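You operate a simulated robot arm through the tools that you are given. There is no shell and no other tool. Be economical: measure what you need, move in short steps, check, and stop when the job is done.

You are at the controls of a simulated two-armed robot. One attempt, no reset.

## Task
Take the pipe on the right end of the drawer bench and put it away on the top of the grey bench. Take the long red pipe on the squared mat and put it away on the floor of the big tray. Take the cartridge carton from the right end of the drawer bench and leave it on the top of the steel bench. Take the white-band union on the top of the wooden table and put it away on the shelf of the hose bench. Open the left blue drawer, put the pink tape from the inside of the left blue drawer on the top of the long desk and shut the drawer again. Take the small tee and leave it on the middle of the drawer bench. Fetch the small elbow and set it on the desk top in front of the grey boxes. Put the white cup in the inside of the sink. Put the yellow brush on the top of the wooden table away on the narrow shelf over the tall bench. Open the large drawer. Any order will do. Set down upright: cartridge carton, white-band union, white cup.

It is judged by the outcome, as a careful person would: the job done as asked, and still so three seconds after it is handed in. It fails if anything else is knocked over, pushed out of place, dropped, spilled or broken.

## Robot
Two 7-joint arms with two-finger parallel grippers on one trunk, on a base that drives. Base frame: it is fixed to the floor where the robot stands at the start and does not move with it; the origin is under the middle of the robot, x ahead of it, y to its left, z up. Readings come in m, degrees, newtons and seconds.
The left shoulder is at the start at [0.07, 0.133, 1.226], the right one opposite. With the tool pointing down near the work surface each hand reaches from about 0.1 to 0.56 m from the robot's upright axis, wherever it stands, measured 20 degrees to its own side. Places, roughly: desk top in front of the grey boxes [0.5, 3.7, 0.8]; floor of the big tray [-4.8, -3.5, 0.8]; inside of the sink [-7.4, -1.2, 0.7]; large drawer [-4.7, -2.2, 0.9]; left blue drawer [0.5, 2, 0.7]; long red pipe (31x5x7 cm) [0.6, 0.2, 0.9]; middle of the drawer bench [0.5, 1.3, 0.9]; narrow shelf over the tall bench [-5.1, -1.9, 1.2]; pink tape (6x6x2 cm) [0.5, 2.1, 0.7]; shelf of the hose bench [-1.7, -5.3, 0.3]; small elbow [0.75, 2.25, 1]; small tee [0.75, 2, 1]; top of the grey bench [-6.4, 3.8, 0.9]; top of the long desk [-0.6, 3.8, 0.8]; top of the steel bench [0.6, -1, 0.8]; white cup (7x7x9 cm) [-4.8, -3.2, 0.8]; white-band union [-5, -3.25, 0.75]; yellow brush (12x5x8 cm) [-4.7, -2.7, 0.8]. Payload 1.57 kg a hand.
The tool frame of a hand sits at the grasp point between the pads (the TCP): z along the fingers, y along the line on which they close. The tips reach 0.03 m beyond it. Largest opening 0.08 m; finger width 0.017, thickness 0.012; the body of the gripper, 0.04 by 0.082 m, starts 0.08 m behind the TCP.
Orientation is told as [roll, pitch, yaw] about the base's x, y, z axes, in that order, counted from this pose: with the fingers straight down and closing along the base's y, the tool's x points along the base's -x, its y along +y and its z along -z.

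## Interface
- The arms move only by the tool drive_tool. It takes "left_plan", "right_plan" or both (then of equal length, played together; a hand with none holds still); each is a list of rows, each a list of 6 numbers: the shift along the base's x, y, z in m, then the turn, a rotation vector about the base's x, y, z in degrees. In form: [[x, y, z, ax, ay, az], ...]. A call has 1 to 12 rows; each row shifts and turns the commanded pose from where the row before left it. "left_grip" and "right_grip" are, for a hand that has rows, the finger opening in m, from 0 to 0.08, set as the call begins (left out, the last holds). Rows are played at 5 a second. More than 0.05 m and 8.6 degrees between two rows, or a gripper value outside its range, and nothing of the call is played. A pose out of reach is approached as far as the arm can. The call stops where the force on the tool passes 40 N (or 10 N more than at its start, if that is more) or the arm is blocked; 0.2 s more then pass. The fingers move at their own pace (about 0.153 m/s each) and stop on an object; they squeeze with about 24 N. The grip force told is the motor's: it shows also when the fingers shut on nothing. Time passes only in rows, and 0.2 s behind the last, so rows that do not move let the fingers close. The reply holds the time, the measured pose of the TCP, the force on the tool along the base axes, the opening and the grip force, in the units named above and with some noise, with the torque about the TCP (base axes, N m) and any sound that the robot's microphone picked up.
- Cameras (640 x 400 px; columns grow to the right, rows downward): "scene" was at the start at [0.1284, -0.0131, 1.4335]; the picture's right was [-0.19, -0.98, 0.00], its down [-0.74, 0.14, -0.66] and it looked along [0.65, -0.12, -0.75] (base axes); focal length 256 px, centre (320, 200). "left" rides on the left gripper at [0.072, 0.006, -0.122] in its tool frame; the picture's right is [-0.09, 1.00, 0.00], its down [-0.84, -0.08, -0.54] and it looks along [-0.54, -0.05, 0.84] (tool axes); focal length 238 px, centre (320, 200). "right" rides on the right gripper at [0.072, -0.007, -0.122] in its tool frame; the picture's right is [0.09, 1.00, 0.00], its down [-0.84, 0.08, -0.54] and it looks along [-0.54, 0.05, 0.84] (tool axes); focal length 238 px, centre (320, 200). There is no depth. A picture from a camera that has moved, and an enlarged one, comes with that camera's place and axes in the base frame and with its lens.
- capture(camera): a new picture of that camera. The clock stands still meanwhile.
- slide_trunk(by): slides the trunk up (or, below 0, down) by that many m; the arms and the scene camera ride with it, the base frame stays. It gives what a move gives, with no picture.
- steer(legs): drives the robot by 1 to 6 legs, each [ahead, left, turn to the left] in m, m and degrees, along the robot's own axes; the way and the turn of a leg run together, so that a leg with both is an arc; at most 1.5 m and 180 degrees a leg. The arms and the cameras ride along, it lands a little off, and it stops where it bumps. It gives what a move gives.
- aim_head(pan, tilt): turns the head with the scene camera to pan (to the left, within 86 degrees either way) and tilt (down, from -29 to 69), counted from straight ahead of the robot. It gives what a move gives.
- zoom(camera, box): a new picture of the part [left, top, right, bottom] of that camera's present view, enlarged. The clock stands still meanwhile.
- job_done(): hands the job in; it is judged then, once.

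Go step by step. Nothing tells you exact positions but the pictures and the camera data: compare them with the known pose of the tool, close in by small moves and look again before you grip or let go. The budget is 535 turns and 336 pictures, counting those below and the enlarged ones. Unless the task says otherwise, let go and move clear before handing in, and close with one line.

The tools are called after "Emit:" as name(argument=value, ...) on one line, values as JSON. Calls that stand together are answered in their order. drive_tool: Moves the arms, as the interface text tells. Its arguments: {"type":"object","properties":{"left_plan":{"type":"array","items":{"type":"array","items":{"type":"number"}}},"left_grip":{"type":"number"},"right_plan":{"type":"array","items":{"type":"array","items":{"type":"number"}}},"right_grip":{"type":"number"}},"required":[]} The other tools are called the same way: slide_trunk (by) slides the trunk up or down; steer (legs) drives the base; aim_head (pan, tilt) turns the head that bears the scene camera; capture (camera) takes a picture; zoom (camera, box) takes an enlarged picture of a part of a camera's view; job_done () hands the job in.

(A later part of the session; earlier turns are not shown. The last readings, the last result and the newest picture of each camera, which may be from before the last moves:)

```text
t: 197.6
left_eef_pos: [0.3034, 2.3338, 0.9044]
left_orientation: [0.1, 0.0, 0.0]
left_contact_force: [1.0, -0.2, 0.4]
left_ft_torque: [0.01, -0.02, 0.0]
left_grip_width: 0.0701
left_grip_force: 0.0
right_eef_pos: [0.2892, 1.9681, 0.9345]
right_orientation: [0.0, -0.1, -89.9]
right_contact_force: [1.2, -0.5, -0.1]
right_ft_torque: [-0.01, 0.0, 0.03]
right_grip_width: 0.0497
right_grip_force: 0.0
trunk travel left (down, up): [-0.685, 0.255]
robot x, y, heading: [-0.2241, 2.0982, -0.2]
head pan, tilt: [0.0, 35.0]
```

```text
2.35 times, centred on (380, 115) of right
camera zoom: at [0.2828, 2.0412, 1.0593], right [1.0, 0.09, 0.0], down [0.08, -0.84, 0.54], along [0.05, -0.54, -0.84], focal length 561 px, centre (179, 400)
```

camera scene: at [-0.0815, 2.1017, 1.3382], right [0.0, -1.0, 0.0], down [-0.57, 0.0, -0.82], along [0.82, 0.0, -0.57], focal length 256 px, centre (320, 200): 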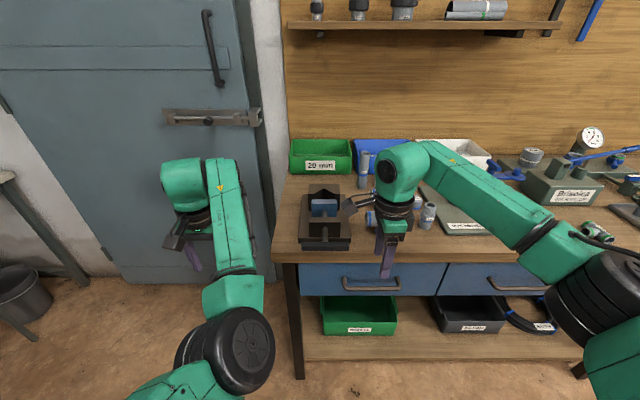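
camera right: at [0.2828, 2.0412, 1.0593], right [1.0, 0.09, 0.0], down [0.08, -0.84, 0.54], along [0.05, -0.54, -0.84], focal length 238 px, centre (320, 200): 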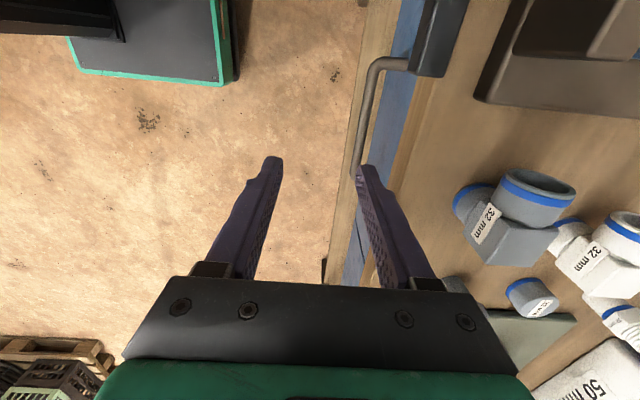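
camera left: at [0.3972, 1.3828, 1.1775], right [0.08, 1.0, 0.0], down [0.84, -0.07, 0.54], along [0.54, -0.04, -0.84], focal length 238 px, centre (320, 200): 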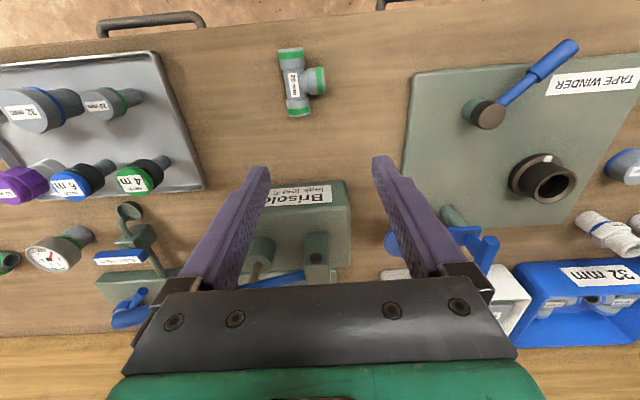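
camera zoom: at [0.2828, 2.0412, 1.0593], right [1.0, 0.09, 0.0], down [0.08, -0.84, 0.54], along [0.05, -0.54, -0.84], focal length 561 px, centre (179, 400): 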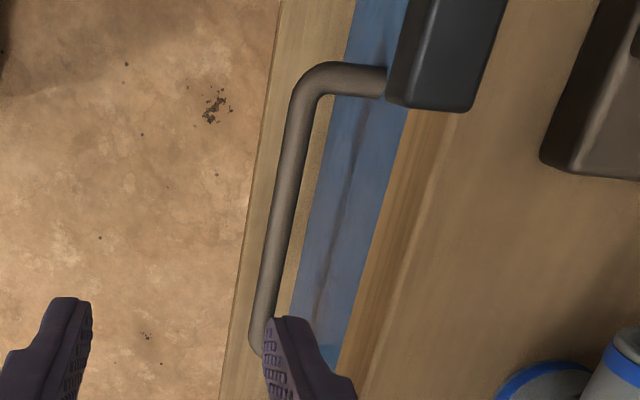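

Emit:
drive_tool(right_plan=[[0.02, -0.028, 0, 0, 0, 0], [0.023, -0.027, 0, 0, 0, 0], [0, 0, -0.02, 0, 0, 0], [0, 0, 0, 0, 0, 0]], right_grip=0.03)

Emit:
capture(camera="right")

Emit:
zoom(camera="right", box=[260, 60, 400, 200])

```text
t: 198.6
left_eef_pos: [0.3034, 2.3337, 0.9045]
left_orientation: [0.1, -0.1, 0.0]
left_contact_force: [-0.4, -0.4, -1.2]
left_ft_torque: [0.0, -0.02, 0.04]
left_grip_width: 0.0703
left_grip_force: 0.1
right_eef_pos: [0.3334, 1.9127, 0.9141]
right_orientation: [0.0, 0.0, -89.9]
right_contact_force: [0.1, 1.1, -0.3]
right_ft_torque: [0.0, -0.01, 0.04]
right_grip_width: 0.0301
right_grip_force: 0.0
trunk travel left (down, up): [-0.685, 0.255]
robot x, y, heading: [-0.2191, 2.1011, -0.4]
head pan, tilt: [0.0, 35.0]
```

```text
254 pictures are left
camera right: at [0.325, 1.9853, 1.039], right [1.0, 0.09, 0.0], down [0.08, -0.84, 0.54], along [0.05, -0.54, -0.84], focal length 238 px, centre (320, 200)
```

right: 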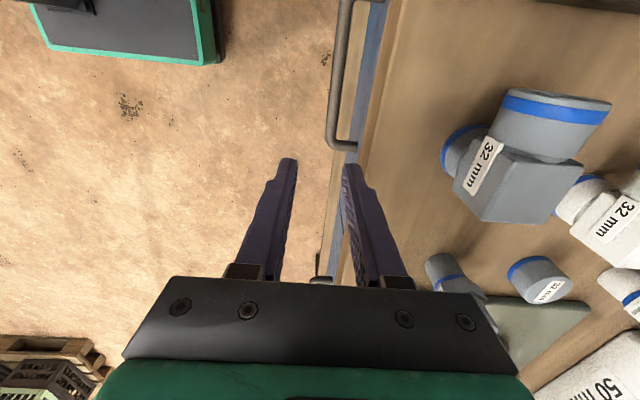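

```text
2.86 times, centred on (330, 130) of right
camera zoom: at [0.325, 1.9853, 1.039], right [1.0, 0.09, 0.0], down [0.08, -0.84, 0.54], along [0.05, -0.54, -0.84], focal length 681 px, centre (291, 400)
```

zoom: 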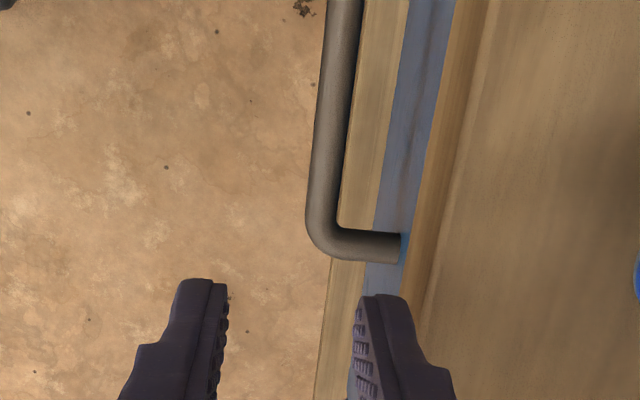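

Emit:
drive_tool(right_plan=[[0.004, 0.01, 0, 0, 0, 0], [0, 0, -0.03, 0, 0, 0], [0, 0, -0.02, 0, 0, 0], [0, 0, 0, 0, 0, 0]])

Emit:
zoom(camera="right", box=[240, 60, 420, 220])

```text
t: 199.6
left_eef_pos: [0.3027, 2.3346, 0.905]
left_orientation: [0.1, 0.0, 0.1]
left_contact_force: [-0.2, 0.3, -0.2]
left_ft_torque: [0.0, -0.03, -0.02]
left_grip_width: 0.0699
left_grip_force: 0.0
right_eef_pos: [0.3366, 1.9224, 0.863]
right_orientation: [0.0, -0.1, -89.9]
right_contact_force: [-0.8, 0.4, 0.7]
right_ft_torque: [0.0, -0.04, 0.02]
right_grip_width: 0.0302
right_grip_force: 0.0
trunk travel left (down, up): [-0.685, 0.255]
robot x, y, heading: [-0.2211, 2.0987, -0.3]
head pan, tilt: [0.0, 35.0]
```

```text
2.50 times, centred on (330, 140) of right
camera zoom: at [0.3296, 1.9954, 0.9862], right [1.0, 0.09, 0.0], down [0.08, -0.84, 0.54], along [0.05, -0.54, -0.84], focal length 596 px, centre (295, 350)
```

zoom: 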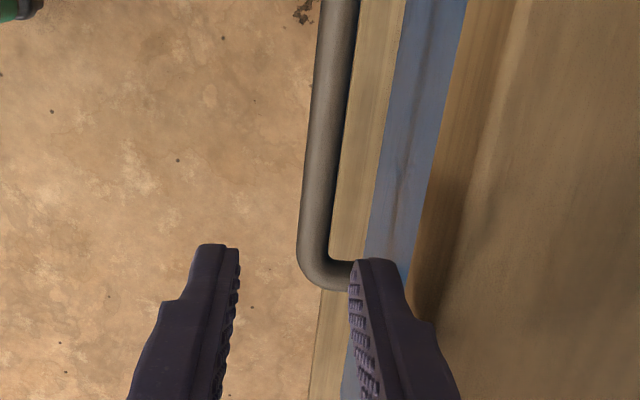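

Emit:
drive_tool(right_plan=[[0.001, 0.003, 0, 0, 0, 0], [0, 0, -0.02, 0, 0, 0], [0, 0, -0.015, 0, 0, 0], [0, 0, 0, 0, 0, 0]], right_grip=0.032)

Emit:
zoom(camera="right", box=[240, 60, 420, 220])

```text
t: 200.6
left_eef_pos: [0.3038, 2.3341, 0.9052]
left_orientation: [0.1, 0.0, 0.1]
left_contact_force: [-0.3, 0.4, 0.7]
left_ft_torque: [0.02, -0.01, 0.03]
left_grip_width: 0.0704
left_grip_force: 0.1
right_eef_pos: [0.3378, 1.9262, 0.8308]
right_orientation: [0.0, -0.1, -89.9]
right_contact_force: [-0.4, -0.3, 1.1]
right_ft_torque: [0.01, 0.04, 0.02]
right_grip_width: 0.0319
right_grip_force: 0.1
trunk travel left (down, up): [-0.685, 0.255]
robot x, y, heading: [-0.219, 2.0983, -0.1]
head pan, tilt: [0.0, 35.0]
```

```text
2.50 times, centred on (330, 140) of right
camera zoom: at [0.332, 1.9995, 0.9538], right [1.0, 0.09, 0.0], down [0.08, -0.84, 0.54], along [0.05, -0.54, -0.84], focal length 596 px, centre (295, 350)
```

zoom: 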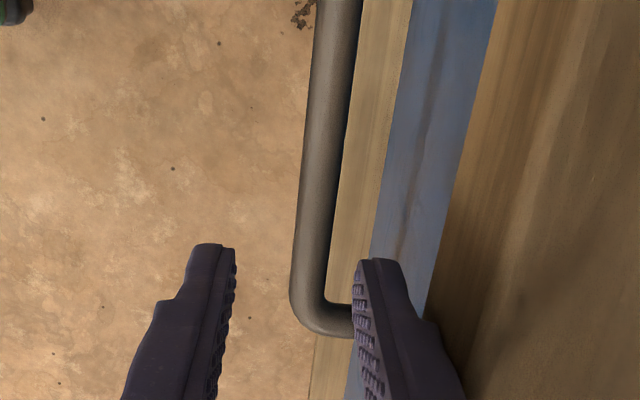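

Emit:
drive_tool(right_plan=[[0, 0, -0.015, 0, 0, 0], [0, 0, -0.015, 0, 0, 0], [0, 0, 0, 0, 0, 0]])

Emit:
drive_tool(right_plan=[[0, 0, 0, 0, 0, 0], [0, 0, 0, 0, 0, 0]], right_grip=0.0)

Emit:
zoom(camera="right", box=[240, 60, 420, 220])

```text
t: 201.4
left_eef_pos: [0.3027, 2.335, 0.9046]
left_orientation: [0.2, 0.1, 0.1]
left_contact_force: [0.2, 0.1, -0.8]
left_ft_torque: [0.01, -0.06, 0.02]
left_grip_width: 0.07
left_grip_force: 0.0
right_eef_pos: [0.3388, 1.9262, 0.801]
right_orientation: [0.0, 0.0, -89.9]
right_contact_force: [0.0, 0.7, 1.1]
right_ft_torque: [-0.02, 0.01, 0.01]
right_grip_width: 0.0322
right_grip_force: 0.1
trunk travel left (down, up): [-0.685, 0.255]
robot x, y, heading: [-0.2234, 2.0977, 0.3]
head pan, tilt: [0.0, 35.0]
```

```text
t: 202.0
left_eef_pos: [0.3036, 2.3347, 0.9043]
left_orientation: [0.1, 0.0, 0.0]
left_contact_force: [0.0, -0.4, -0.4]
left_ft_torque: [0.01, 0.0, -0.01]
left_grip_width: 0.0703
left_grip_force: 0.1
right_eef_pos: [0.3403, 1.9259, 0.8008]
right_orientation: [0.0, 0.1, -89.9]
right_contact_force: [0.5, -0.3, 0.1]
right_ft_torque: [0.03, 0.01, 0.0]
right_grip_width: 0.0
right_grip_force: 21.1
trunk travel left (down, up): [-0.685, 0.255]
robot x, y, heading: [-0.2243, 2.105, 0.0]
head pan, tilt: [0.0, 35.0]
```

```text
2.50 times, centred on (330, 140) of right
camera zoom: at [0.3325, 1.9988, 0.9237], right [1.0, 0.09, 0.0], down [0.08, -0.84, 0.54], along [0.05, -0.54, -0.84], focal length 596 px, centre (295, 350)
```

zoom: 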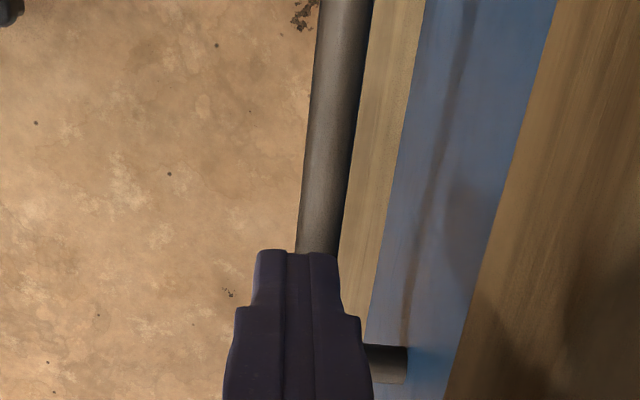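

Emit:
drive_tool(right_plan=[[-0.015, 0, 0.02, 0, 0, 0], [-0.015, 0, 0, 0, -7.5, 0], [0, 0, 0, 0, -7.5, 0], [0, 0, 0, 0, -7.5, 0], [0, 0, 0, 0, -7.5, 0], [0, 0, 0, 0, 0, 0]], right_grip=0.03)

Emit:
zoom(camera="right", box=[220, 60, 420, 220])

```text
t: 203.4
left_eef_pos: [0.3029, 2.3348, 0.904]
left_orientation: [0.1, 0.0, 0.1]
left_contact_force: [0.0, 0.4, -0.2]
left_ft_torque: [-0.01, 0.02, 0.04]
left_grip_width: 0.07
left_grip_force: 0.0
right_eef_pos: [0.3092, 1.9255, 0.8201]
right_orientation: [30.0, -0.2, -89.9]
right_contact_force: [-0.1, 0.3, -0.3]
right_ft_torque: [-0.03, -0.05, 0.0]
right_grip_width: 0.0301
right_grip_force: 0.1
trunk travel left (down, up): [-0.685, 0.255]
robot x, y, heading: [-0.221, 2.1013, -0.2]
head pan, tilt: [0.0, 35.0]
```

```text
2.50 times, centred on (320, 140) of right
camera zoom: at [0.2423, 1.9981, 0.9233], right [0.86, 0.09, 0.5], down [-0.2, -0.84, 0.51], along [0.47, -0.54, -0.7], focal length 596 px, centre (320, 350)
```

zoom: 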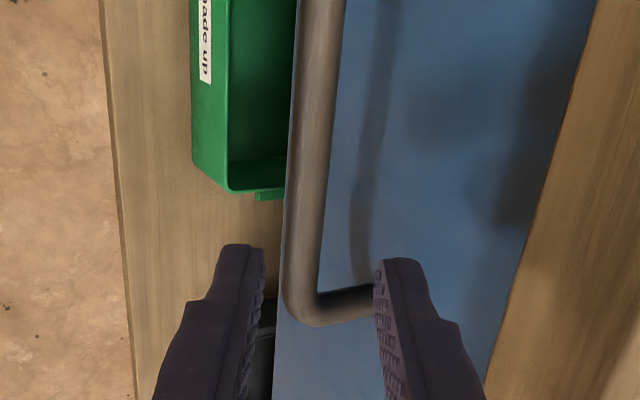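

Emit:
drive_tool(right_plan=[[0.012, 0.004, -0.022, 0, 0, 0], [0.012, 0, -0.022, 0, 0, 0], [0, 0, 0, 0, 0, 0]])

Emit:
zoom(camera="right", box=[220, 60, 420, 220])

```text
t: 204.2
left_eef_pos: [0.3028, 2.334, 0.9051]
left_orientation: [0.1, 0.1, 0.1]
left_contact_force: [-0.1, 0.2, -0.1]
left_ft_torque: [0.02, -0.01, 0.02]
left_grip_width: 0.0703
left_grip_force: 0.0
right_eef_pos: [0.3336, 1.9299, 0.7747]
right_orientation: [30.1, -0.1, -89.9]
right_contact_force: [1.7, -0.2, -0.8]
right_ft_torque: [0.0, -0.01, 0.03]
right_grip_width: 0.0302
right_grip_force: 0.0
trunk travel left (down, up): [-0.685, 0.255]
robot x, y, heading: [-0.2232, 2.1036, -0.1]
head pan, tilt: [0.0, 35.0]
```

```text
2.50 times, centred on (320, 140) of right
camera zoom: at [0.2671, 2.0037, 0.879], right [0.86, 0.09, 0.5], down [-0.2, -0.84, 0.51], along [0.46, -0.54, -0.7], focal length 596 px, centre (320, 350)
```

zoom: 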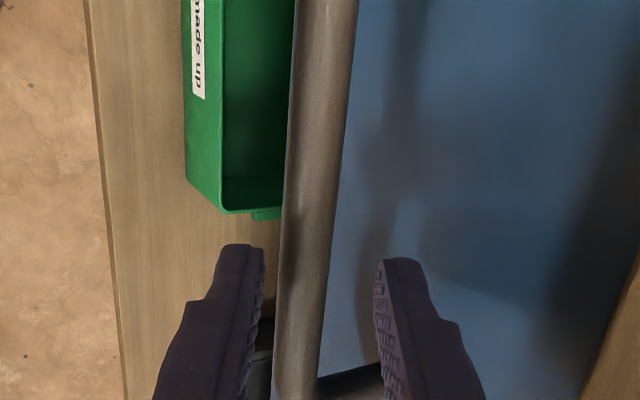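

Emit:
drive_tool(right_plan=[[0.003, 0, -0.006, 0, 0, 0], [0, 0, 0, 0, 0, 0]])

Emit:
drive_tool(right_plan=[[0, 0, 0, 0, 0, 0], [0, 0, 0, 0, 0, 0]], right_grip=0.0)

```text
t: 204.8
left_eef_pos: [0.3036, 2.3342, 0.9045]
left_orientation: [0.2, 0.0, 0.1]
left_contact_force: [1.2, -0.6, 0.0]
left_ft_torque: [-0.01, -0.01, -0.01]
left_grip_width: 0.0701
left_grip_force: 0.0
right_eef_pos: [0.3355, 1.9308, 0.7702]
right_orientation: [30.1, -0.1, -89.8]
right_contact_force: [0.0, 0.3, -0.8]
right_ft_torque: [0.02, 0.0, 0.02]
right_grip_width: 0.0301
right_grip_force: 0.1
trunk travel left (down, up): [-0.685, 0.255]
robot x, y, heading: [-0.2205, 2.1017, -0.1]
head pan, tilt: [0.0, 35.0]
```

```text
t: 205.4
left_eef_pos: [0.3027, 2.3327, 0.904]
left_orientation: [0.1, 0.0, 0.2]
left_contact_force: [0.6, 0.3, 0.3]
left_ft_torque: [-0.01, -0.01, 0.0]
left_grip_width: 0.0699
left_grip_force: 0.1
right_eef_pos: [0.3343, 1.9305, 0.7674]
right_orientation: [29.8, -0.2, -89.9]
right_contact_force: [-9.9, 1.2, -8.7]
right_ft_torque: [-0.33, 0.36, 0.0]
right_grip_width: 0.0136
right_grip_force: 29.9
trunk travel left (down, up): [-0.685, 0.255]
robot x, y, heading: [-0.2214, 2.1007, -0.1]
head pan, tilt: [0.0, 35.0]
```

Emit:
steer(legs=[[-0.12, 0, 0]])

Emit:
aim_head(pan=-5, tilt=55)

Emit:
capture(camera="scene")

```text
t: 206.6
left_eef_pos: [0.1911, 2.3343, 0.9034]
left_orientation: [0.1, 0.2, 0.2]
left_contact_force: [0.1, -0.4, 0.1]
left_ft_torque: [0.02, -0.02, 0.0]
left_grip_width: 0.07
left_grip_force: 0.1
right_eef_pos: [0.2235, 1.9312, 0.7689]
right_orientation: [29.9, -0.2, -89.9]
right_contact_force: [2.6, 3.3, -15.1]
right_ft_torque: [-0.27, 0.06, 0.03]
right_grip_width: 0.0137
right_grip_force: 29.8
trunk travel left (down, up): [-0.685, 0.255]
robot x, y, heading: [-0.3356, 2.0962, -0.1]
head pan, tilt: [0.0, 35.0]
```

```text
t: 207.5
left_eef_pos: [0.1893, 2.3351, 0.904]
left_orientation: [0.1, 0.1, 0.2]
left_contact_force: [0.1, -0.2, -0.3]
left_ft_torque: [-0.01, -0.01, -0.01]
left_grip_width: 0.07
left_grip_force: 0.1
right_eef_pos: [0.2216, 1.9311, 0.769]
right_orientation: [30.0, -0.1, -89.9]
right_contact_force: [-2.5, 1.8, -10.3]
right_ft_torque: [0.13, 0.27, 0.3]
right_grip_width: 0.0137
right_grip_force: 30.5
trunk travel left (down, up): [-0.685, 0.255]
robot x, y, heading: [-0.336, 2.0979, -0.4]
head pan, tilt: [-5.0, 55.0]
```

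```text
247 pictures are left
camera scene: at [-0.2108, 2.0955, 1.3099], right [-0.09, -1.0, 0.0], down [-0.82, 0.07, -0.57], along [0.57, -0.05, -0.82], focal length 256 px, centre (320, 200)
```

scene: 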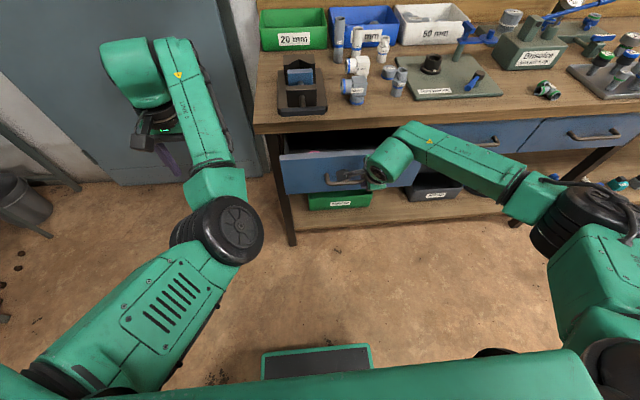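

Drawer is sliding out with the hand. Continue pulling.

Emit:
steer(legs=[[-0.12, 0, 0]])

Emit:
capture(camera="scene")

```text
t: 208.7
left_eef_pos: [0.069, 2.3362, 0.9039]
left_orientation: [0.2, 0.1, 0.3]
left_contact_force: [1.3, 0.1, -0.8]
left_ft_torque: [-0.03, -0.01, -0.02]
left_grip_width: 0.0699
left_grip_force: 0.0
right_eef_pos: [0.1043, 1.9305, 0.7689]
right_orientation: [30.0, -0.3, -89.9]
right_contact_force: [2.1, -6.4, -12.7]
right_ft_torque: [-0.76, 0.06, -0.36]
right_grip_width: 0.0137
right_grip_force: 30.0
trunk travel left (down, up): [-0.685, 0.255]
robot x, y, heading: [-0.4572, 2.1019, -0.1]
head pan, tilt: [-5.0, 55.0]
```

```text
246 pictures are left
camera scene: at [-0.3295, 2.0945, 1.3097], right [-0.09, -1.0, 0.0], down [-0.82, 0.07, -0.57], along [0.57, -0.05, -0.82], focal length 256 px, centre (320, 200)
```

scene: 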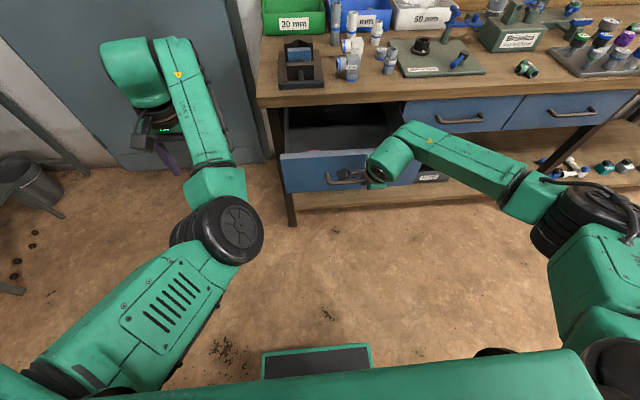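

Emit:
drive_tool(right_plan=[[0, 0, 0, 0, 0, 0], [-0.02, 0, 0.03, 0, 0, 0], [-0.02, 0, 0.03, 0, 0, 0], [-0.02, 0, 0.04, 0, 0, 0], [-0.02, -0.02, 0.04, 0, 8, 0], [-0.02, -0.03, 0.04, 0, 8, 0], [0, -0.03, 0, 0, 8, 0], [0, -0.03, 0, 0, 6, 0]], right_grip=0.035)

Emit:
steer(legs=[[0.1, -0.08, 0]])

Emit:
capture(camera="scene")

Emit:
capture(camera="left")

```text
refused: row 6 steps farther than a row can; nothing moved
```

```text
t: 210.0
left_eef_pos: [0.1675, 2.2551, 0.9067]
left_orientation: [0.1, 0.0, 0.1]
left_contact_force: [-0.4, 0.1, -0.2]
left_ft_torque: [-0.01, -0.01, -0.01]
left_grip_width: 0.0698
left_grip_force: 0.1
right_eef_pos: [0.2019, 1.8497, 0.7704]
right_orientation: [30.2, -0.2, -90.0]
right_contact_force: [-0.4, 0.9, -0.5]
right_ft_torque: [0.0, -0.03, 0.01]
right_grip_width: 0.0001
right_grip_force: 20.8
trunk travel left (down, up): [-0.685, 0.255]
robot x, y, heading: [-0.3568, 2.0215, 0.2]
head pan, tilt: [-5.0, 55.0]
```

```text
245 pictures are left
camera scene: at [-0.2338, 2.0153, 1.3101], right [-0.09, -1.0, 0.0], down [-0.82, 0.07, -0.57], along [0.57, -0.05, -0.82], focal length 256 px, centre (320, 200)
```

scene: 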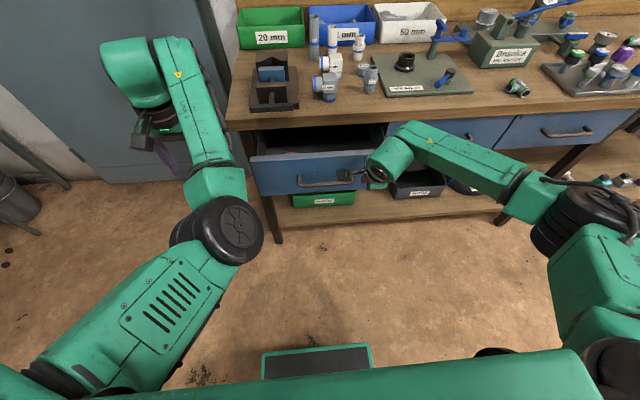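

```text
244 pictures are left
camera left: at [0.0951, 2.2614, 1.0276], right [0.09, 1.0, 0.0], down [0.84, -0.08, 0.54], along [0.54, -0.05, -0.84], focal length 238 px, centre (320, 200)
```

left: 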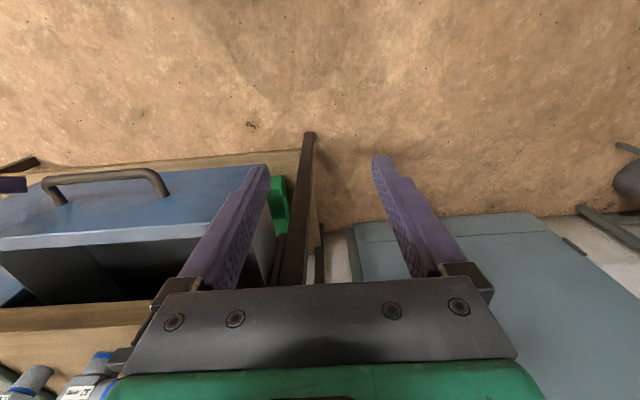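

Emit:
drive_tool(right_plan=[[-0.02, -0.01, 0.01, 0, 0, 0], [-0.02, -0.01, 0.03, 0, 0, 0], [-0.02, 0, 0.04, 0, 0, 0], [-0.02, 0, 0.03, 0, 8, 0], [-0.02, 0, 0.03, 0, 8, 0], [0, 0, 0.02, 0, 8, 0], [0, 0, 0, 0, 6, 0], [0, 0, 0, 0, 0, 0]], right_grip=0.03)

Emit:
capture(camera="right")

```text
t: 211.8
left_eef_pos: [0.1674, 2.255, 0.9051]
left_orientation: [0.2, 0.0, 0.2]
left_contact_force: [0.7, 0.3, 0.7]
left_ft_torque: [-0.02, 0.0, 0.02]
left_grip_width: 0.0699
left_grip_force: 0.0
right_eef_pos: [0.1017, 1.8323, 0.9321]
right_orientation: [0.1, -0.1, -89.9]
right_contact_force: [-0.3, -0.8, -0.1]
right_ft_torque: [-0.03, -0.02, -0.02]
right_grip_width: 0.0299
right_grip_force: 0.0
trunk travel left (down, up): [-0.685, 0.255]
robot x, y, heading: [-0.3529, 2.0235, 0.1]
head pan, tilt: [-5.0, 55.0]
```

```text
243 pictures are left
camera right: at [0.0937, 1.9049, 1.0556], right [1.0, 0.09, 0.0], down [0.08, -0.83, 0.54], along [0.05, -0.54, -0.84], focal length 238 px, centre (320, 200)
```

right: 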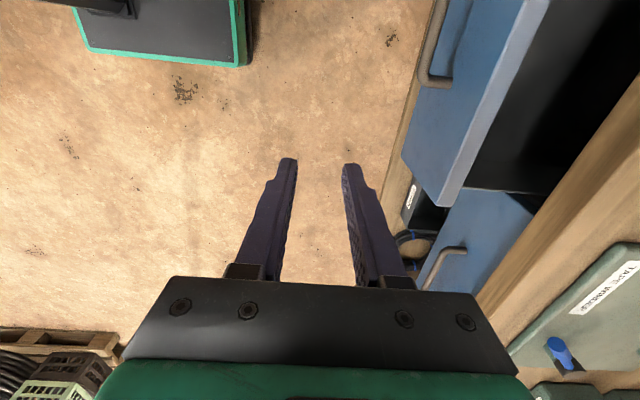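

Emit:
drive_tool(right_plan=[[0.01, 0.03, -0.01, 0, -7.5, 0], [0.01, 0.03, -0.01, 0, -7.5, 0], [0.01, 0.03, -0.02, 0, -7.5, 0], [0.01, 0.03, -0.02, 0, -7.5, 0], [0.01, 0, -0.03, 0, 0, 0], [0.01, 0, -0.01, 0, 0, 0], [0, 0, 0, 0, 0, 0]], right_grip=0.035)

Emit:
capture(camera="right")

```text
t: 213.4
left_eef_pos: [0.1672, 2.2548, 0.9037]
left_orientation: [0.0, 0.0, 0.1]
left_contact_force: [0.4, -0.7, -0.2]
left_ft_torque: [0.01, 0.01, 0.0]
left_grip_width: 0.0699
left_grip_force: 0.1
right_eef_pos: [0.1608, 1.9505, 0.831]
right_orientation: [30.3, -0.2, -89.9]
right_contact_force: [0.2, -0.1, 0.3]
right_ft_torque: [0.02, 0.03, -0.01]
right_grip_width: 0.0345
right_grip_force: 0.1
trunk travel left (down, up): [-0.685, 0.255]
robot x, y, heading: [-0.3545, 2.0239, 0.1]
head pan, tilt: [-5.0, 55.0]
```

```text
242 pictures are left
camera right: at [0.0939, 2.0233, 0.9339], right [0.86, 0.1, 0.5], down [-0.2, -0.83, 0.51], along [0.47, -0.54, -0.7], focal length 238 px, centre (320, 200)
```

right: 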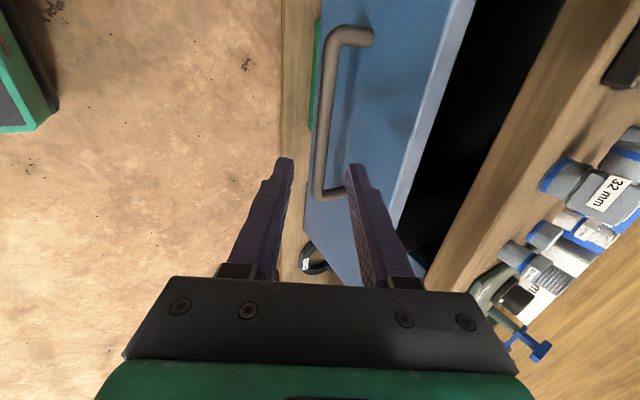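

Emit:
drive_tool(right_plan=[[0.013, 0.005, -0.018, 0, 0, 0], [0.012, 0, -0.022, 0, 0, 0], [0.012, 0, -0.023, 0, 0, 0], [0, 0, 0, 0, 0, 0]])

Emit:
zoom(camera="right", box=[220, 60, 420, 220])

```text
t: 214.4
left_eef_pos: [0.1665, 2.2551, 0.9045]
left_orientation: [0.2, 0.0, 0.3]
left_contact_force: [0.0, -0.4, 0.4]
left_ft_torque: [0.02, 0.01, -0.03]
left_grip_width: 0.07
left_grip_force: 0.0
right_eef_pos: [0.1963, 1.956, 0.7665]
right_orientation: [30.1, -0.2, -89.9]
right_contact_force: [0.1, -0.6, 1.0]
right_ft_torque: [0.02, -0.04, -0.01]
right_grip_width: 0.0352
right_grip_force: 0.0
trunk travel left (down, up): [-0.685, 0.255]
robot x, y, heading: [-0.3576, 2.0186, -0.1]
head pan, tilt: [-5.0, 55.0]
```

```text
2.50 times, centred on (320, 140) of right
camera zoom: at [0.1294, 2.029, 0.8701], right [0.86, 0.09, 0.5], down [-0.2, -0.83, 0.51], along [0.47, -0.54, -0.7], focal length 596 px, centre (320, 350)
```

zoom: 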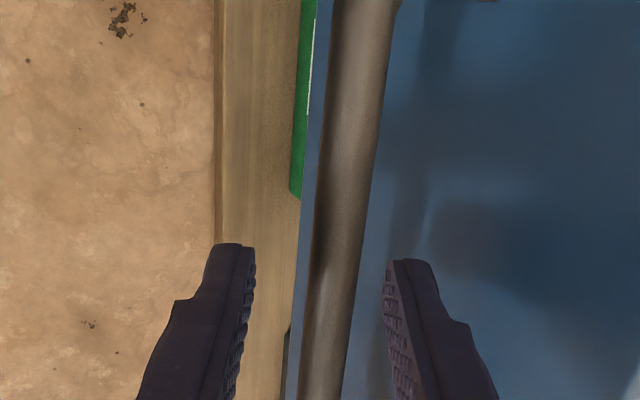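

Emit:
drive_tool(right_plan=[[0, 0, 0, 0, 0, 0], [0, 0, 0, 0, 0, 0]], right_grip=0.0)

```text
t: 215.0
left_eef_pos: [0.1658, 2.2541, 0.904]
left_orientation: [0.1, -0.1, 0.1]
left_contact_force: [0.3, 0.0, 0.2]
left_ft_torque: [0.0, -0.03, 0.01]
left_grip_width: 0.0701
left_grip_force: 0.1
right_eef_pos: [0.1961, 1.9558, 0.7689]
right_orientation: [30.4, -0.2, -89.9]
right_contact_force: [2.9, -1.7, 9.7]
right_ft_torque: [-0.1, -0.27, 0.14]
right_grip_width: 0.0136
right_grip_force: 30.3
trunk travel left (down, up): [-0.685, 0.255]
robot x, y, heading: [-0.3593, 2.0244, 0.3]
head pan, tilt: [-5.0, 55.0]
```

Emit:
drive_tool(right_plan=[[-0.02, 0, 0, 0, 0, 0], [-0.03, 0, 0, 0, 0, 0], [-0.03, 0, 0, 0, 0, 0], [-0.03, 0, 0, 0, 0, 0], [-0.02, 0, 0, 0, 0, 0], [0, 0, 0, 0, 0, 0]])

Emit:
capture(camera="left")

```text
t: 216.4
left_eef_pos: [0.1659, 2.2555, 0.9058]
left_orientation: [0.2, -0.3, 0.3]
left_contact_force: [-0.2, -0.3, -0.3]
left_ft_torque: [0.0, 0.03, -0.04]
left_grip_width: 0.07
left_grip_force: 0.1
right_eef_pos: [0.0651, 1.9559, 0.7668]
right_orientation: [30.3, -0.3, -90.0]
right_contact_force: [0.0, 1.1, 20.9]
right_ft_torque: [-0.06, -0.27, 0.12]
right_grip_width: 0.0139
right_grip_force: 30.2
trunk travel left (down, up): [-0.685, 0.255]
robot x, y, heading: [-0.3585, 2.022, 0.1]
head pan, tilt: [-5.0, 55.0]
```

```text
240 pictures are left
camera left: at [0.0928, 2.2623, 1.0285], right [0.09, 1.0, 0.0], down [0.84, -0.08, 0.54], along [0.54, -0.05, -0.84], focal length 238 px, centre (320, 200)
```

left: 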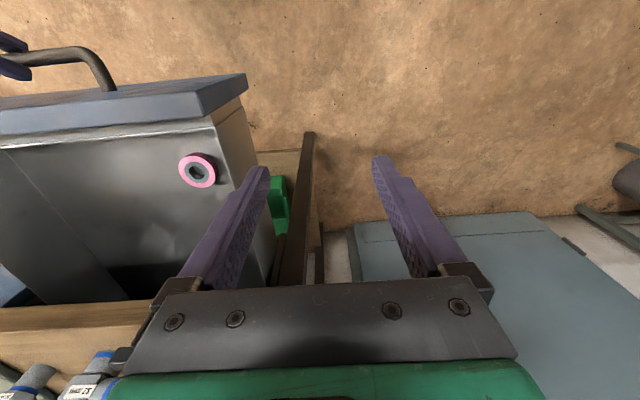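

Emit:
drive_tool(left_plan=[[0, 0, 0.04, 0, 0, 0], [0.02, -0.04, 0, 0, 0, 0], [0.02, -0.045, 0, 0, 0, 0], [0.02, -0.045, 0, 0, 0, 0], [0, -0.045, 0, 0, 0, 0], [0, 0, 0, 0, 0, 0]], left_grip=0.08)

Emit:
capture(camera="left")

Emit:
capture(camera="scene")

```text
t: 217.8
left_eef_pos: [0.2323, 2.0855, 0.9434]
left_orientation: [0.3, -0.1, 0.3]
left_contact_force: [0.2, 0.2, -0.1]
left_ft_torque: [0.0, -0.01, 0.01]
left_grip_width: 0.0799
left_grip_force: 0.0
left hand out of reach, approached as far as the arm can: row 1
right_eef_pos: [0.0675, 1.9557, 0.7668]
right_orientation: [30.3, -0.2, -89.9]
right_contact_force: [-0.4, 1.4, 15.2]
right_ft_torque: [0.38, -0.18, 0.4]
right_grip_width: 0.0137
right_grip_force: 29.8
trunk travel left (down, up): [-0.685, 0.255]
robot x, y, heading: [-0.3568, 2.0203, -0.2]
head pan, tilt: [-5.0, 55.0]
```

```text
239 pictures are left
camera left: at [0.1601, 2.0925, 1.0672], right [0.09, 1.0, 0.0], down [0.84, -0.07, 0.54], along [0.54, -0.05, -0.84], focal length 238 px, centre (320, 200)
```

left: 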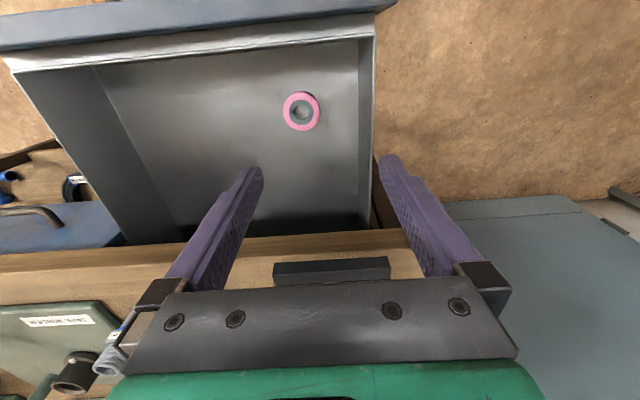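

```text
238 pictures are left
camera scene: at [-0.2358, 2.0161, 1.3103], right [-0.09, -1.0, 0.0], down [-0.81, 0.07, -0.58], along [0.57, -0.05, -0.82], focal length 256 px, centre (320, 200)
```

scene: 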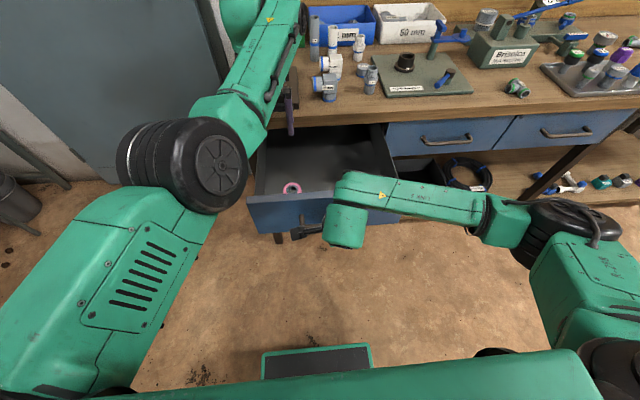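

Emit:
drive_tool(left_plan=[[0.004, -0.028, 0, 0, 0, 0], [0, 0, -0.05, 0, 0, 0], [0, 0, -0.05, 0, 0, 0], [0, 0, -0.03, 0, 0, 0], [0, 0, 0, 0, 0, 0]])

Emit:
capture(camera="left")

```text
t: 219.0
left_eef_pos: [0.2333, 2.0602, 0.8307]
left_orientation: [0.2, -0.1, 0.2]
left_contact_force: [0.1, 0.9, -0.7]
left_ft_torque: [0.01, -0.06, -0.02]
left_grip_width: 0.0802
left_grip_force: 0.1
left hand out of reach, approached as far as the arm can: row 1, 4
right_eef_pos: [0.0688, 1.9569, 0.7669]
right_orientation: [30.4, -0.4, -90.0]
right_contact_force: [2.0, 2.3, 11.7]
right_ft_torque: [0.02, -0.22, 0.2]
right_grip_width: 0.0135
right_grip_force: 29.8
trunk travel left (down, up): [-0.685, 0.255]
robot x, y, heading: [-0.3571, 2.0209, 0.0]
head pan, tilt: [-5.0, 55.0]
```

```text
237 pictures are left
camera left: at [0.1612, 2.0667, 0.9544], right [0.09, 1.0, 0.0], down [0.84, -0.07, 0.54], along [0.54, -0.05, -0.84], focal length 238 px, centre (320, 200)
```

left: 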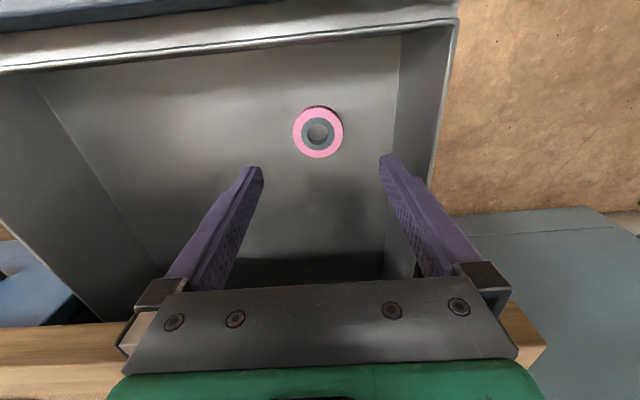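

Emit:
drive_tool(left_plan=[[0, 0, -0.03, 0, 0, 0], [0, 0, -0.03, 0, 0, 0], [0, 0, -0.02, 0, 0, 0], [0, 0, 0, 0, 0, 0]])

```text
t: 220.0
left_eef_pos: [0.2173, 2.0641, 0.7546]
left_orientation: [0.1, -0.2, 0.2]
left_contact_force: [0.4, 0.0, -0.6]
left_ft_torque: [0.01, -0.05, -0.02]
left_grip_width: 0.0801
left_grip_force: 0.0
left hand out of reach, approached as far as the arm can: row 1, 2, 3
right_eef_pos: [0.0675, 1.9564, 0.767]
right_orientation: [30.2, -0.3, -90.0]
right_contact_force: [0.5, 2.0, 11.6]
right_ft_torque: [-0.2, -0.18, 0.06]
right_grip_width: 0.0138
right_grip_force: 30.1
trunk travel left (down, up): [-0.685, 0.255]
robot x, y, heading: [-0.3539, 2.0255, -0.0]
head pan, tilt: [-5.0, 55.0]
```

Emit:
drive_tool(right_plan=[[0, 0, 0, 0, 0, 0], [-0.015, 0, 0.025, 0, 0, 0], [-0.02, 0, 0.035, 0, 0, 0], [-0.02, -0.02, 0.035, 0, 0, 0], [0, -0.03, 0.03, 0, 0, 0], [0, -0.04, 0.02, 0, 0, 0], [0, 0, 0, 0, 0, 0]], right_grip=0.04)

Emit:
capture(camera="scene")

```text
t: 221.6
left_eef_pos: [0.219, 2.0645, 0.7538]
left_orientation: [0.1, 0.0, 0.2]
left_contact_force: [-0.3, -0.1, -0.3]
left_ft_torque: [-0.01, -0.03, -0.03]
left_grip_width: 0.0799
left_grip_force: 0.0
right_eef_pos: [0.0147, 1.8606, 0.9156]
right_orientation: [30.1, -0.4, -89.8]
right_contact_force: [-0.7, 0.0, -0.6]
right_ft_torque: [-0.01, -0.01, 0.0]
right_grip_width: 0.04
right_grip_force: 0.0
trunk travel left (down, up): [-0.685, 0.255]
robot x, y, heading: [-0.3559, 2.0228, 0.1]
head pan, tilt: [-5.0, 55.0]
```

```text
236 pictures are left
camera scene: at [-0.2327, 2.0166, 1.31], right [-0.09, -1.0, 0.0], down [-0.82, 0.07, -0.57], along [0.57, -0.05, -0.82], focal length 256 px, centre (320, 200)
```

scene: 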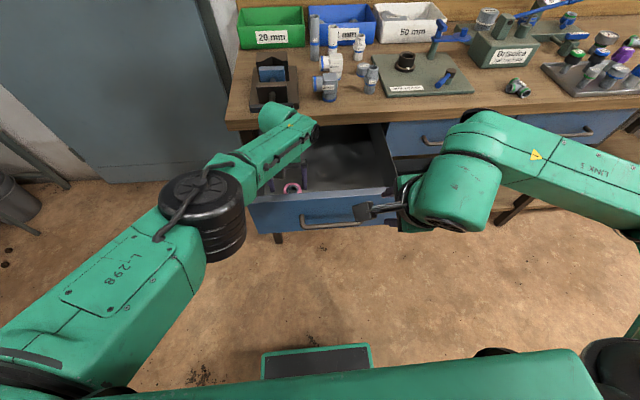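

Emit:
steer(legs=[[0.02, -0.006, 0]])

Emit:
capture(camera="left")

```text
t: 222.4
left_eef_pos: [0.2355, 2.0572, 0.7552]
left_orientation: [0.1, 0.0, 0.1]
left_contact_force: [-0.2, 0.4, 0.4]
left_ft_torque: [-0.02, -0.03, -0.01]
left_grip_width: 0.0802
left_grip_force: 0.1
right_eef_pos: [0.0307, 1.8548, 0.916]
right_orientation: [30.4, -0.3, -90.0]
right_contact_force: [0.0, 0.0, 0.6]
right_ft_torque: [-0.03, -0.04, -0.01]
right_grip_width: 0.0402
right_grip_force: 0.1
trunk travel left (down, up): [-0.685, 0.255]
robot x, y, heading: [-0.3367, 2.0138, -0.2]
head pan, tilt: [-5.0, 55.0]
```

```text
235 pictures are left
camera left: at [0.1646, 2.0647, 0.8784], right [0.09, 1.0, 0.0], down [0.84, -0.08, 0.54], along [0.54, -0.05, -0.84], focal length 238 px, centre (320, 200)
```

left: 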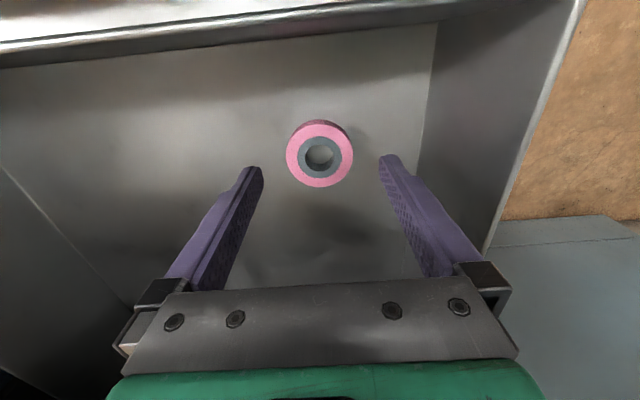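

Emit:
slide_trunk(by=-0.025)

Emit:
capture(camera="left")

```text
t: 223.1
left_eef_pos: [0.2388, 2.0576, 0.7289]
left_orientation: [0.1, 0.0, 0.3]
left_contact_force: [0.1, -0.2, 0.1]
left_ft_torque: [-0.03, -0.02, -0.02]
left_grip_width: 0.08
left_grip_force: 0.2
right_eef_pos: [0.0327, 1.8551, 0.889]
right_orientation: [30.2, -0.2, -90.0]
right_contact_force: [-1.0, -0.5, 0.3]
right_ft_torque: [-0.01, -0.03, -0.01]
right_grip_width: 0.0401
right_grip_force: 0.1
trunk travel left (down, up): [-0.66, 0.28]
robot x, y, heading: [-0.3353, 2.0172, -0.1]
head pan, tilt: [-5.0, 55.0]
```

```text
234 pictures are left
camera left: at [0.1668, 2.0642, 0.8519], right [0.09, 1.0, 0.0], down [0.84, -0.08, 0.54], along [0.54, -0.05, -0.84], focal length 238 px, centre (320, 200)
```

left: 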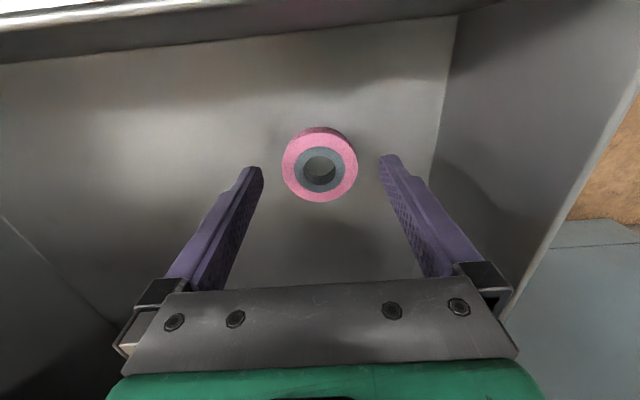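

Emit:
drive_tool(left_plan=[[0, 0, 0, 0, 0, 7.5], [0, 0, 0, 0, 0, 7.5], [0, 0, 0, 0, 0, 7.5], [0, 0, 0, 0, 0, 7.5], [0, 0, 0, 0, 0, 7.5], [0, 0, 0, 0, 0, 0]])

Emit:
capture(camera="left")

```text
t: 224.5
left_eef_pos: [0.2388, 2.0588, 0.7303]
left_orientation: [0.0, 0.1, 37.6]
left_contact_force: [-0.5, 0.5, 0.3]
left_ft_torque: [0.01, 0.0, 0.02]
left_grip_width: 0.0797
left_grip_force: 0.1
right_eef_pos: [0.034, 1.8546, 0.8903]
right_orientation: [30.3, -0.1, -90.0]
right_contact_force: [0.5, 0.8, 0.2]
right_ft_torque: [0.0, 0.02, 0.0]
right_grip_width: 0.0399
right_grip_force: 0.0
trunk travel left (down, up): [-0.66, 0.28]
robot x, y, heading: [-0.3369, 2.0126, -0.1]
head pan, tilt: [-5.0, 55.0]
```

```text
233 pictures are left
camera left: at [0.1778, 2.0194, 0.8527], right [-0.54, 0.84, 0.0], down [0.71, 0.45, 0.54], along [0.46, 0.29, -0.84], focal length 238 px, centre (320, 200)
```

left: 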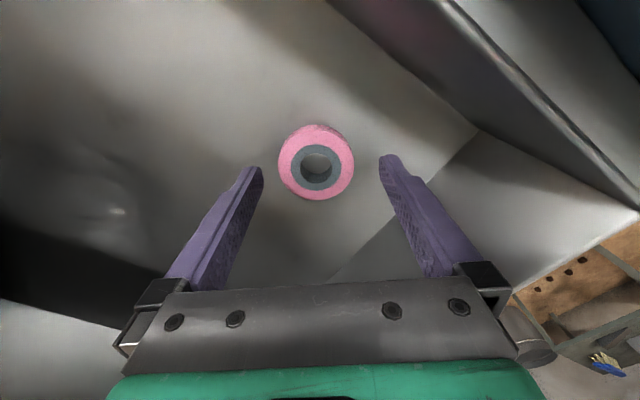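

Emit:
slide_trunk(by=-0.02)

Emit:
capture(camera="left")

```text
t: 225.1
left_eef_pos: [0.2376, 2.0581, 0.7106]
left_orientation: [0.1, 0.0, 37.6]
left_contact_force: [-1.1, -0.1, -1.1]
left_ft_torque: [0.01, 0.01, 0.03]
left_grip_width: 0.0799
left_grip_force: 0.0
right_eef_pos: [0.0327, 1.8547, 0.8703]
right_orientation: [30.2, -0.3, -90.0]
right_contact_force: [-0.2, 0.6, -0.4]
right_ft_torque: [-0.03, 0.0, 0.03]
right_grip_width: 0.0402
right_grip_force: 0.0
trunk travel left (down, up): [-0.64, 0.3]
robot x, y, heading: [-0.3392, 2.0147, -0.1]
head pan, tilt: [-5.0, 55.0]
```

```text
232 pictures are left
camera left: at [0.1776, 2.0196, 0.8328], right [-0.54, 0.84, 0.0], down [0.71, 0.45, 0.54], along [0.46, 0.29, -0.84], focal length 238 px, centre (320, 200)
```

left: 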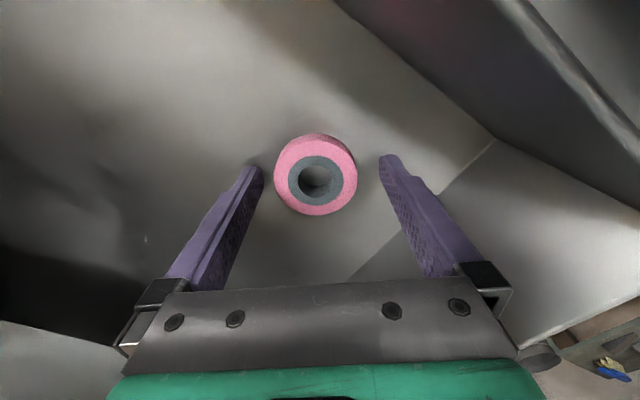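

Emit:
drive_tool(left_plan=[[0, 0, -0.004, 0, 0, 0], [0, 0, -0.004, 0, 0, 0], [0, 0, 0, 0, 0, 0]])

```text
t: 225.9
left_eef_pos: [0.2353, 2.0575, 0.7083]
left_orientation: [-0.1, -0.6, 37.5]
left_contact_force: [2.3, -1.8, 39.6]
left_ft_torque: [1.13, 1.24, -0.38]
left_grip_width: 0.0772
left_grip_force: 0.0
right_eef_pos: [0.0283, 1.8539, 0.8709]
right_orientation: [30.5, -0.2, -90.1]
right_contact_force: [-0.4, -0.1, -0.4]
right_ft_torque: [0.04, -0.02, 0.02]
right_grip_width: 0.0402
right_grip_force: 0.0
trunk travel left (down, up): [-0.64, 0.3]
robot x, y, heading: [-0.3393, 2.0145, -0.3]
head pan, tilt: [-5.0, 55.0]
```

Emit:
drive_tool(left_plan=[[0, 0, 0.006, 0, 0, 0], [0, 0, 0, 0, 0, 0]])

Emit:
drive_tool(left_plan=[[0, 0, 0, 0, 0, 0], [0, 0, 0, 0, 0, 0], [0, 0, 0, 0, 0, 0]], left_grip=0.0)

```text
t: 226.5
left_eef_pos: [0.2369, 2.058, 0.7073]
left_orientation: [0.0, 0.0, 37.7]
left_contact_force: [-2.9, -1.3, 12.4]
left_ft_torque: [-0.31, -0.21, -0.07]
left_grip_width: 0.0783
left_grip_force: 0.0
right_eef_pos: [0.0314, 1.8544, 0.8709]
right_orientation: [30.3, -0.2, -90.0]
right_contact_force: [-0.5, 0.1, -0.7]
right_ft_torque: [0.0, 0.0, -0.01]
right_grip_width: 0.0399
right_grip_force: 0.1
trunk travel left (down, up): [-0.64, 0.3]
robot x, y, heading: [-0.3385, 2.0163, -0.1]
head pan, tilt: [-5.0, 55.0]
```

```text
t: 227.3
left_eef_pos: [0.2375, 2.0583, 0.7079]
left_orientation: [0.0, 0.1, 37.6]
left_contact_force: [-1.1, -2.0, 5.2]
left_ft_torque: [-0.19, -0.04, -0.03]
left_grip_width: 0.054
left_grip_force: 24.0
right_eef_pos: [0.0315, 1.8541, 0.8706]
right_orientation: [30.3, -0.2, -90.1]
right_contact_force: [-1.0, 0.2, 0.6]
right_ft_torque: [0.01, -0.02, -0.02]
right_grip_width: 0.0401
right_grip_force: 0.0
trunk travel left (down, up): [-0.64, 0.3]
robot x, y, heading: [-0.3369, 2.0129, -0.3]
head pan, tilt: [-5.0, 55.0]
```

Tape is gripped (54 mm). Lift it straight up with the arm.

Emit:
drive_tool(left_plan=[[0, 0, 0.01, 0, 0, 0], [0, 0, 0.02, 0, 0, 0], [0, 0, 0.03, 0, 0, 0], [0, 0, 0.04, 0, 0, 0], [0, 0, 0.04, 0, 0, 0], [0, 0, 0.04, 0, 0, 0], [-0.01, 0.02, 0.03, 0, 0, 0], [0, 0, 0, 0, 0, 0]])

Emit:
capture(camera="left")

```text
t: 229.1
left_eef_pos: [0.2316, 2.0788, 0.9168]
left_orientation: [0.2, -0.1, 37.7]
left_contact_force: [1.1, 1.7, -0.1]
left_ft_torque: [0.0, 0.01, 0.01]
left_grip_width: 0.0539
left_grip_force: 24.0
right_eef_pos: [0.0323, 1.8545, 0.8685]
right_orientation: [30.1, -0.2, -90.0]
right_contact_force: [0.2, 0.1, 0.2]
right_ft_torque: [0.03, -0.01, 0.0]
right_grip_width: 0.0398
right_grip_force: 0.1
trunk travel left (down, up): [-0.64, 0.3]
robot x, y, heading: [-0.3389, 2.0177, -0.2]
head pan, tilt: [-5.0, 55.0]
```

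```text
231 pictures are left
camera left: at [0.1699, 2.0409, 1.0387], right [-0.54, 0.84, 0.0], down [0.71, 0.45, 0.54], along [0.46, 0.29, -0.84], focal length 238 px, centre (320, 200)
```

left: 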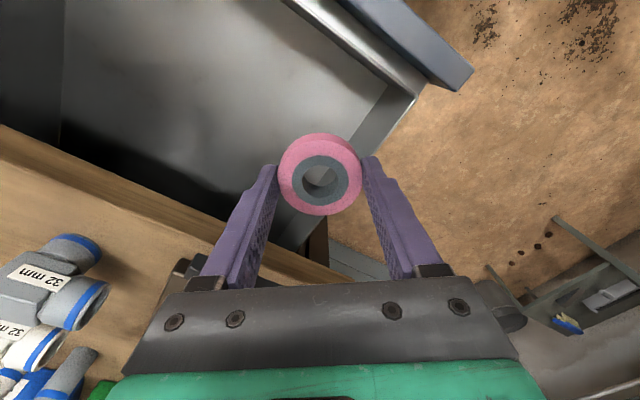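

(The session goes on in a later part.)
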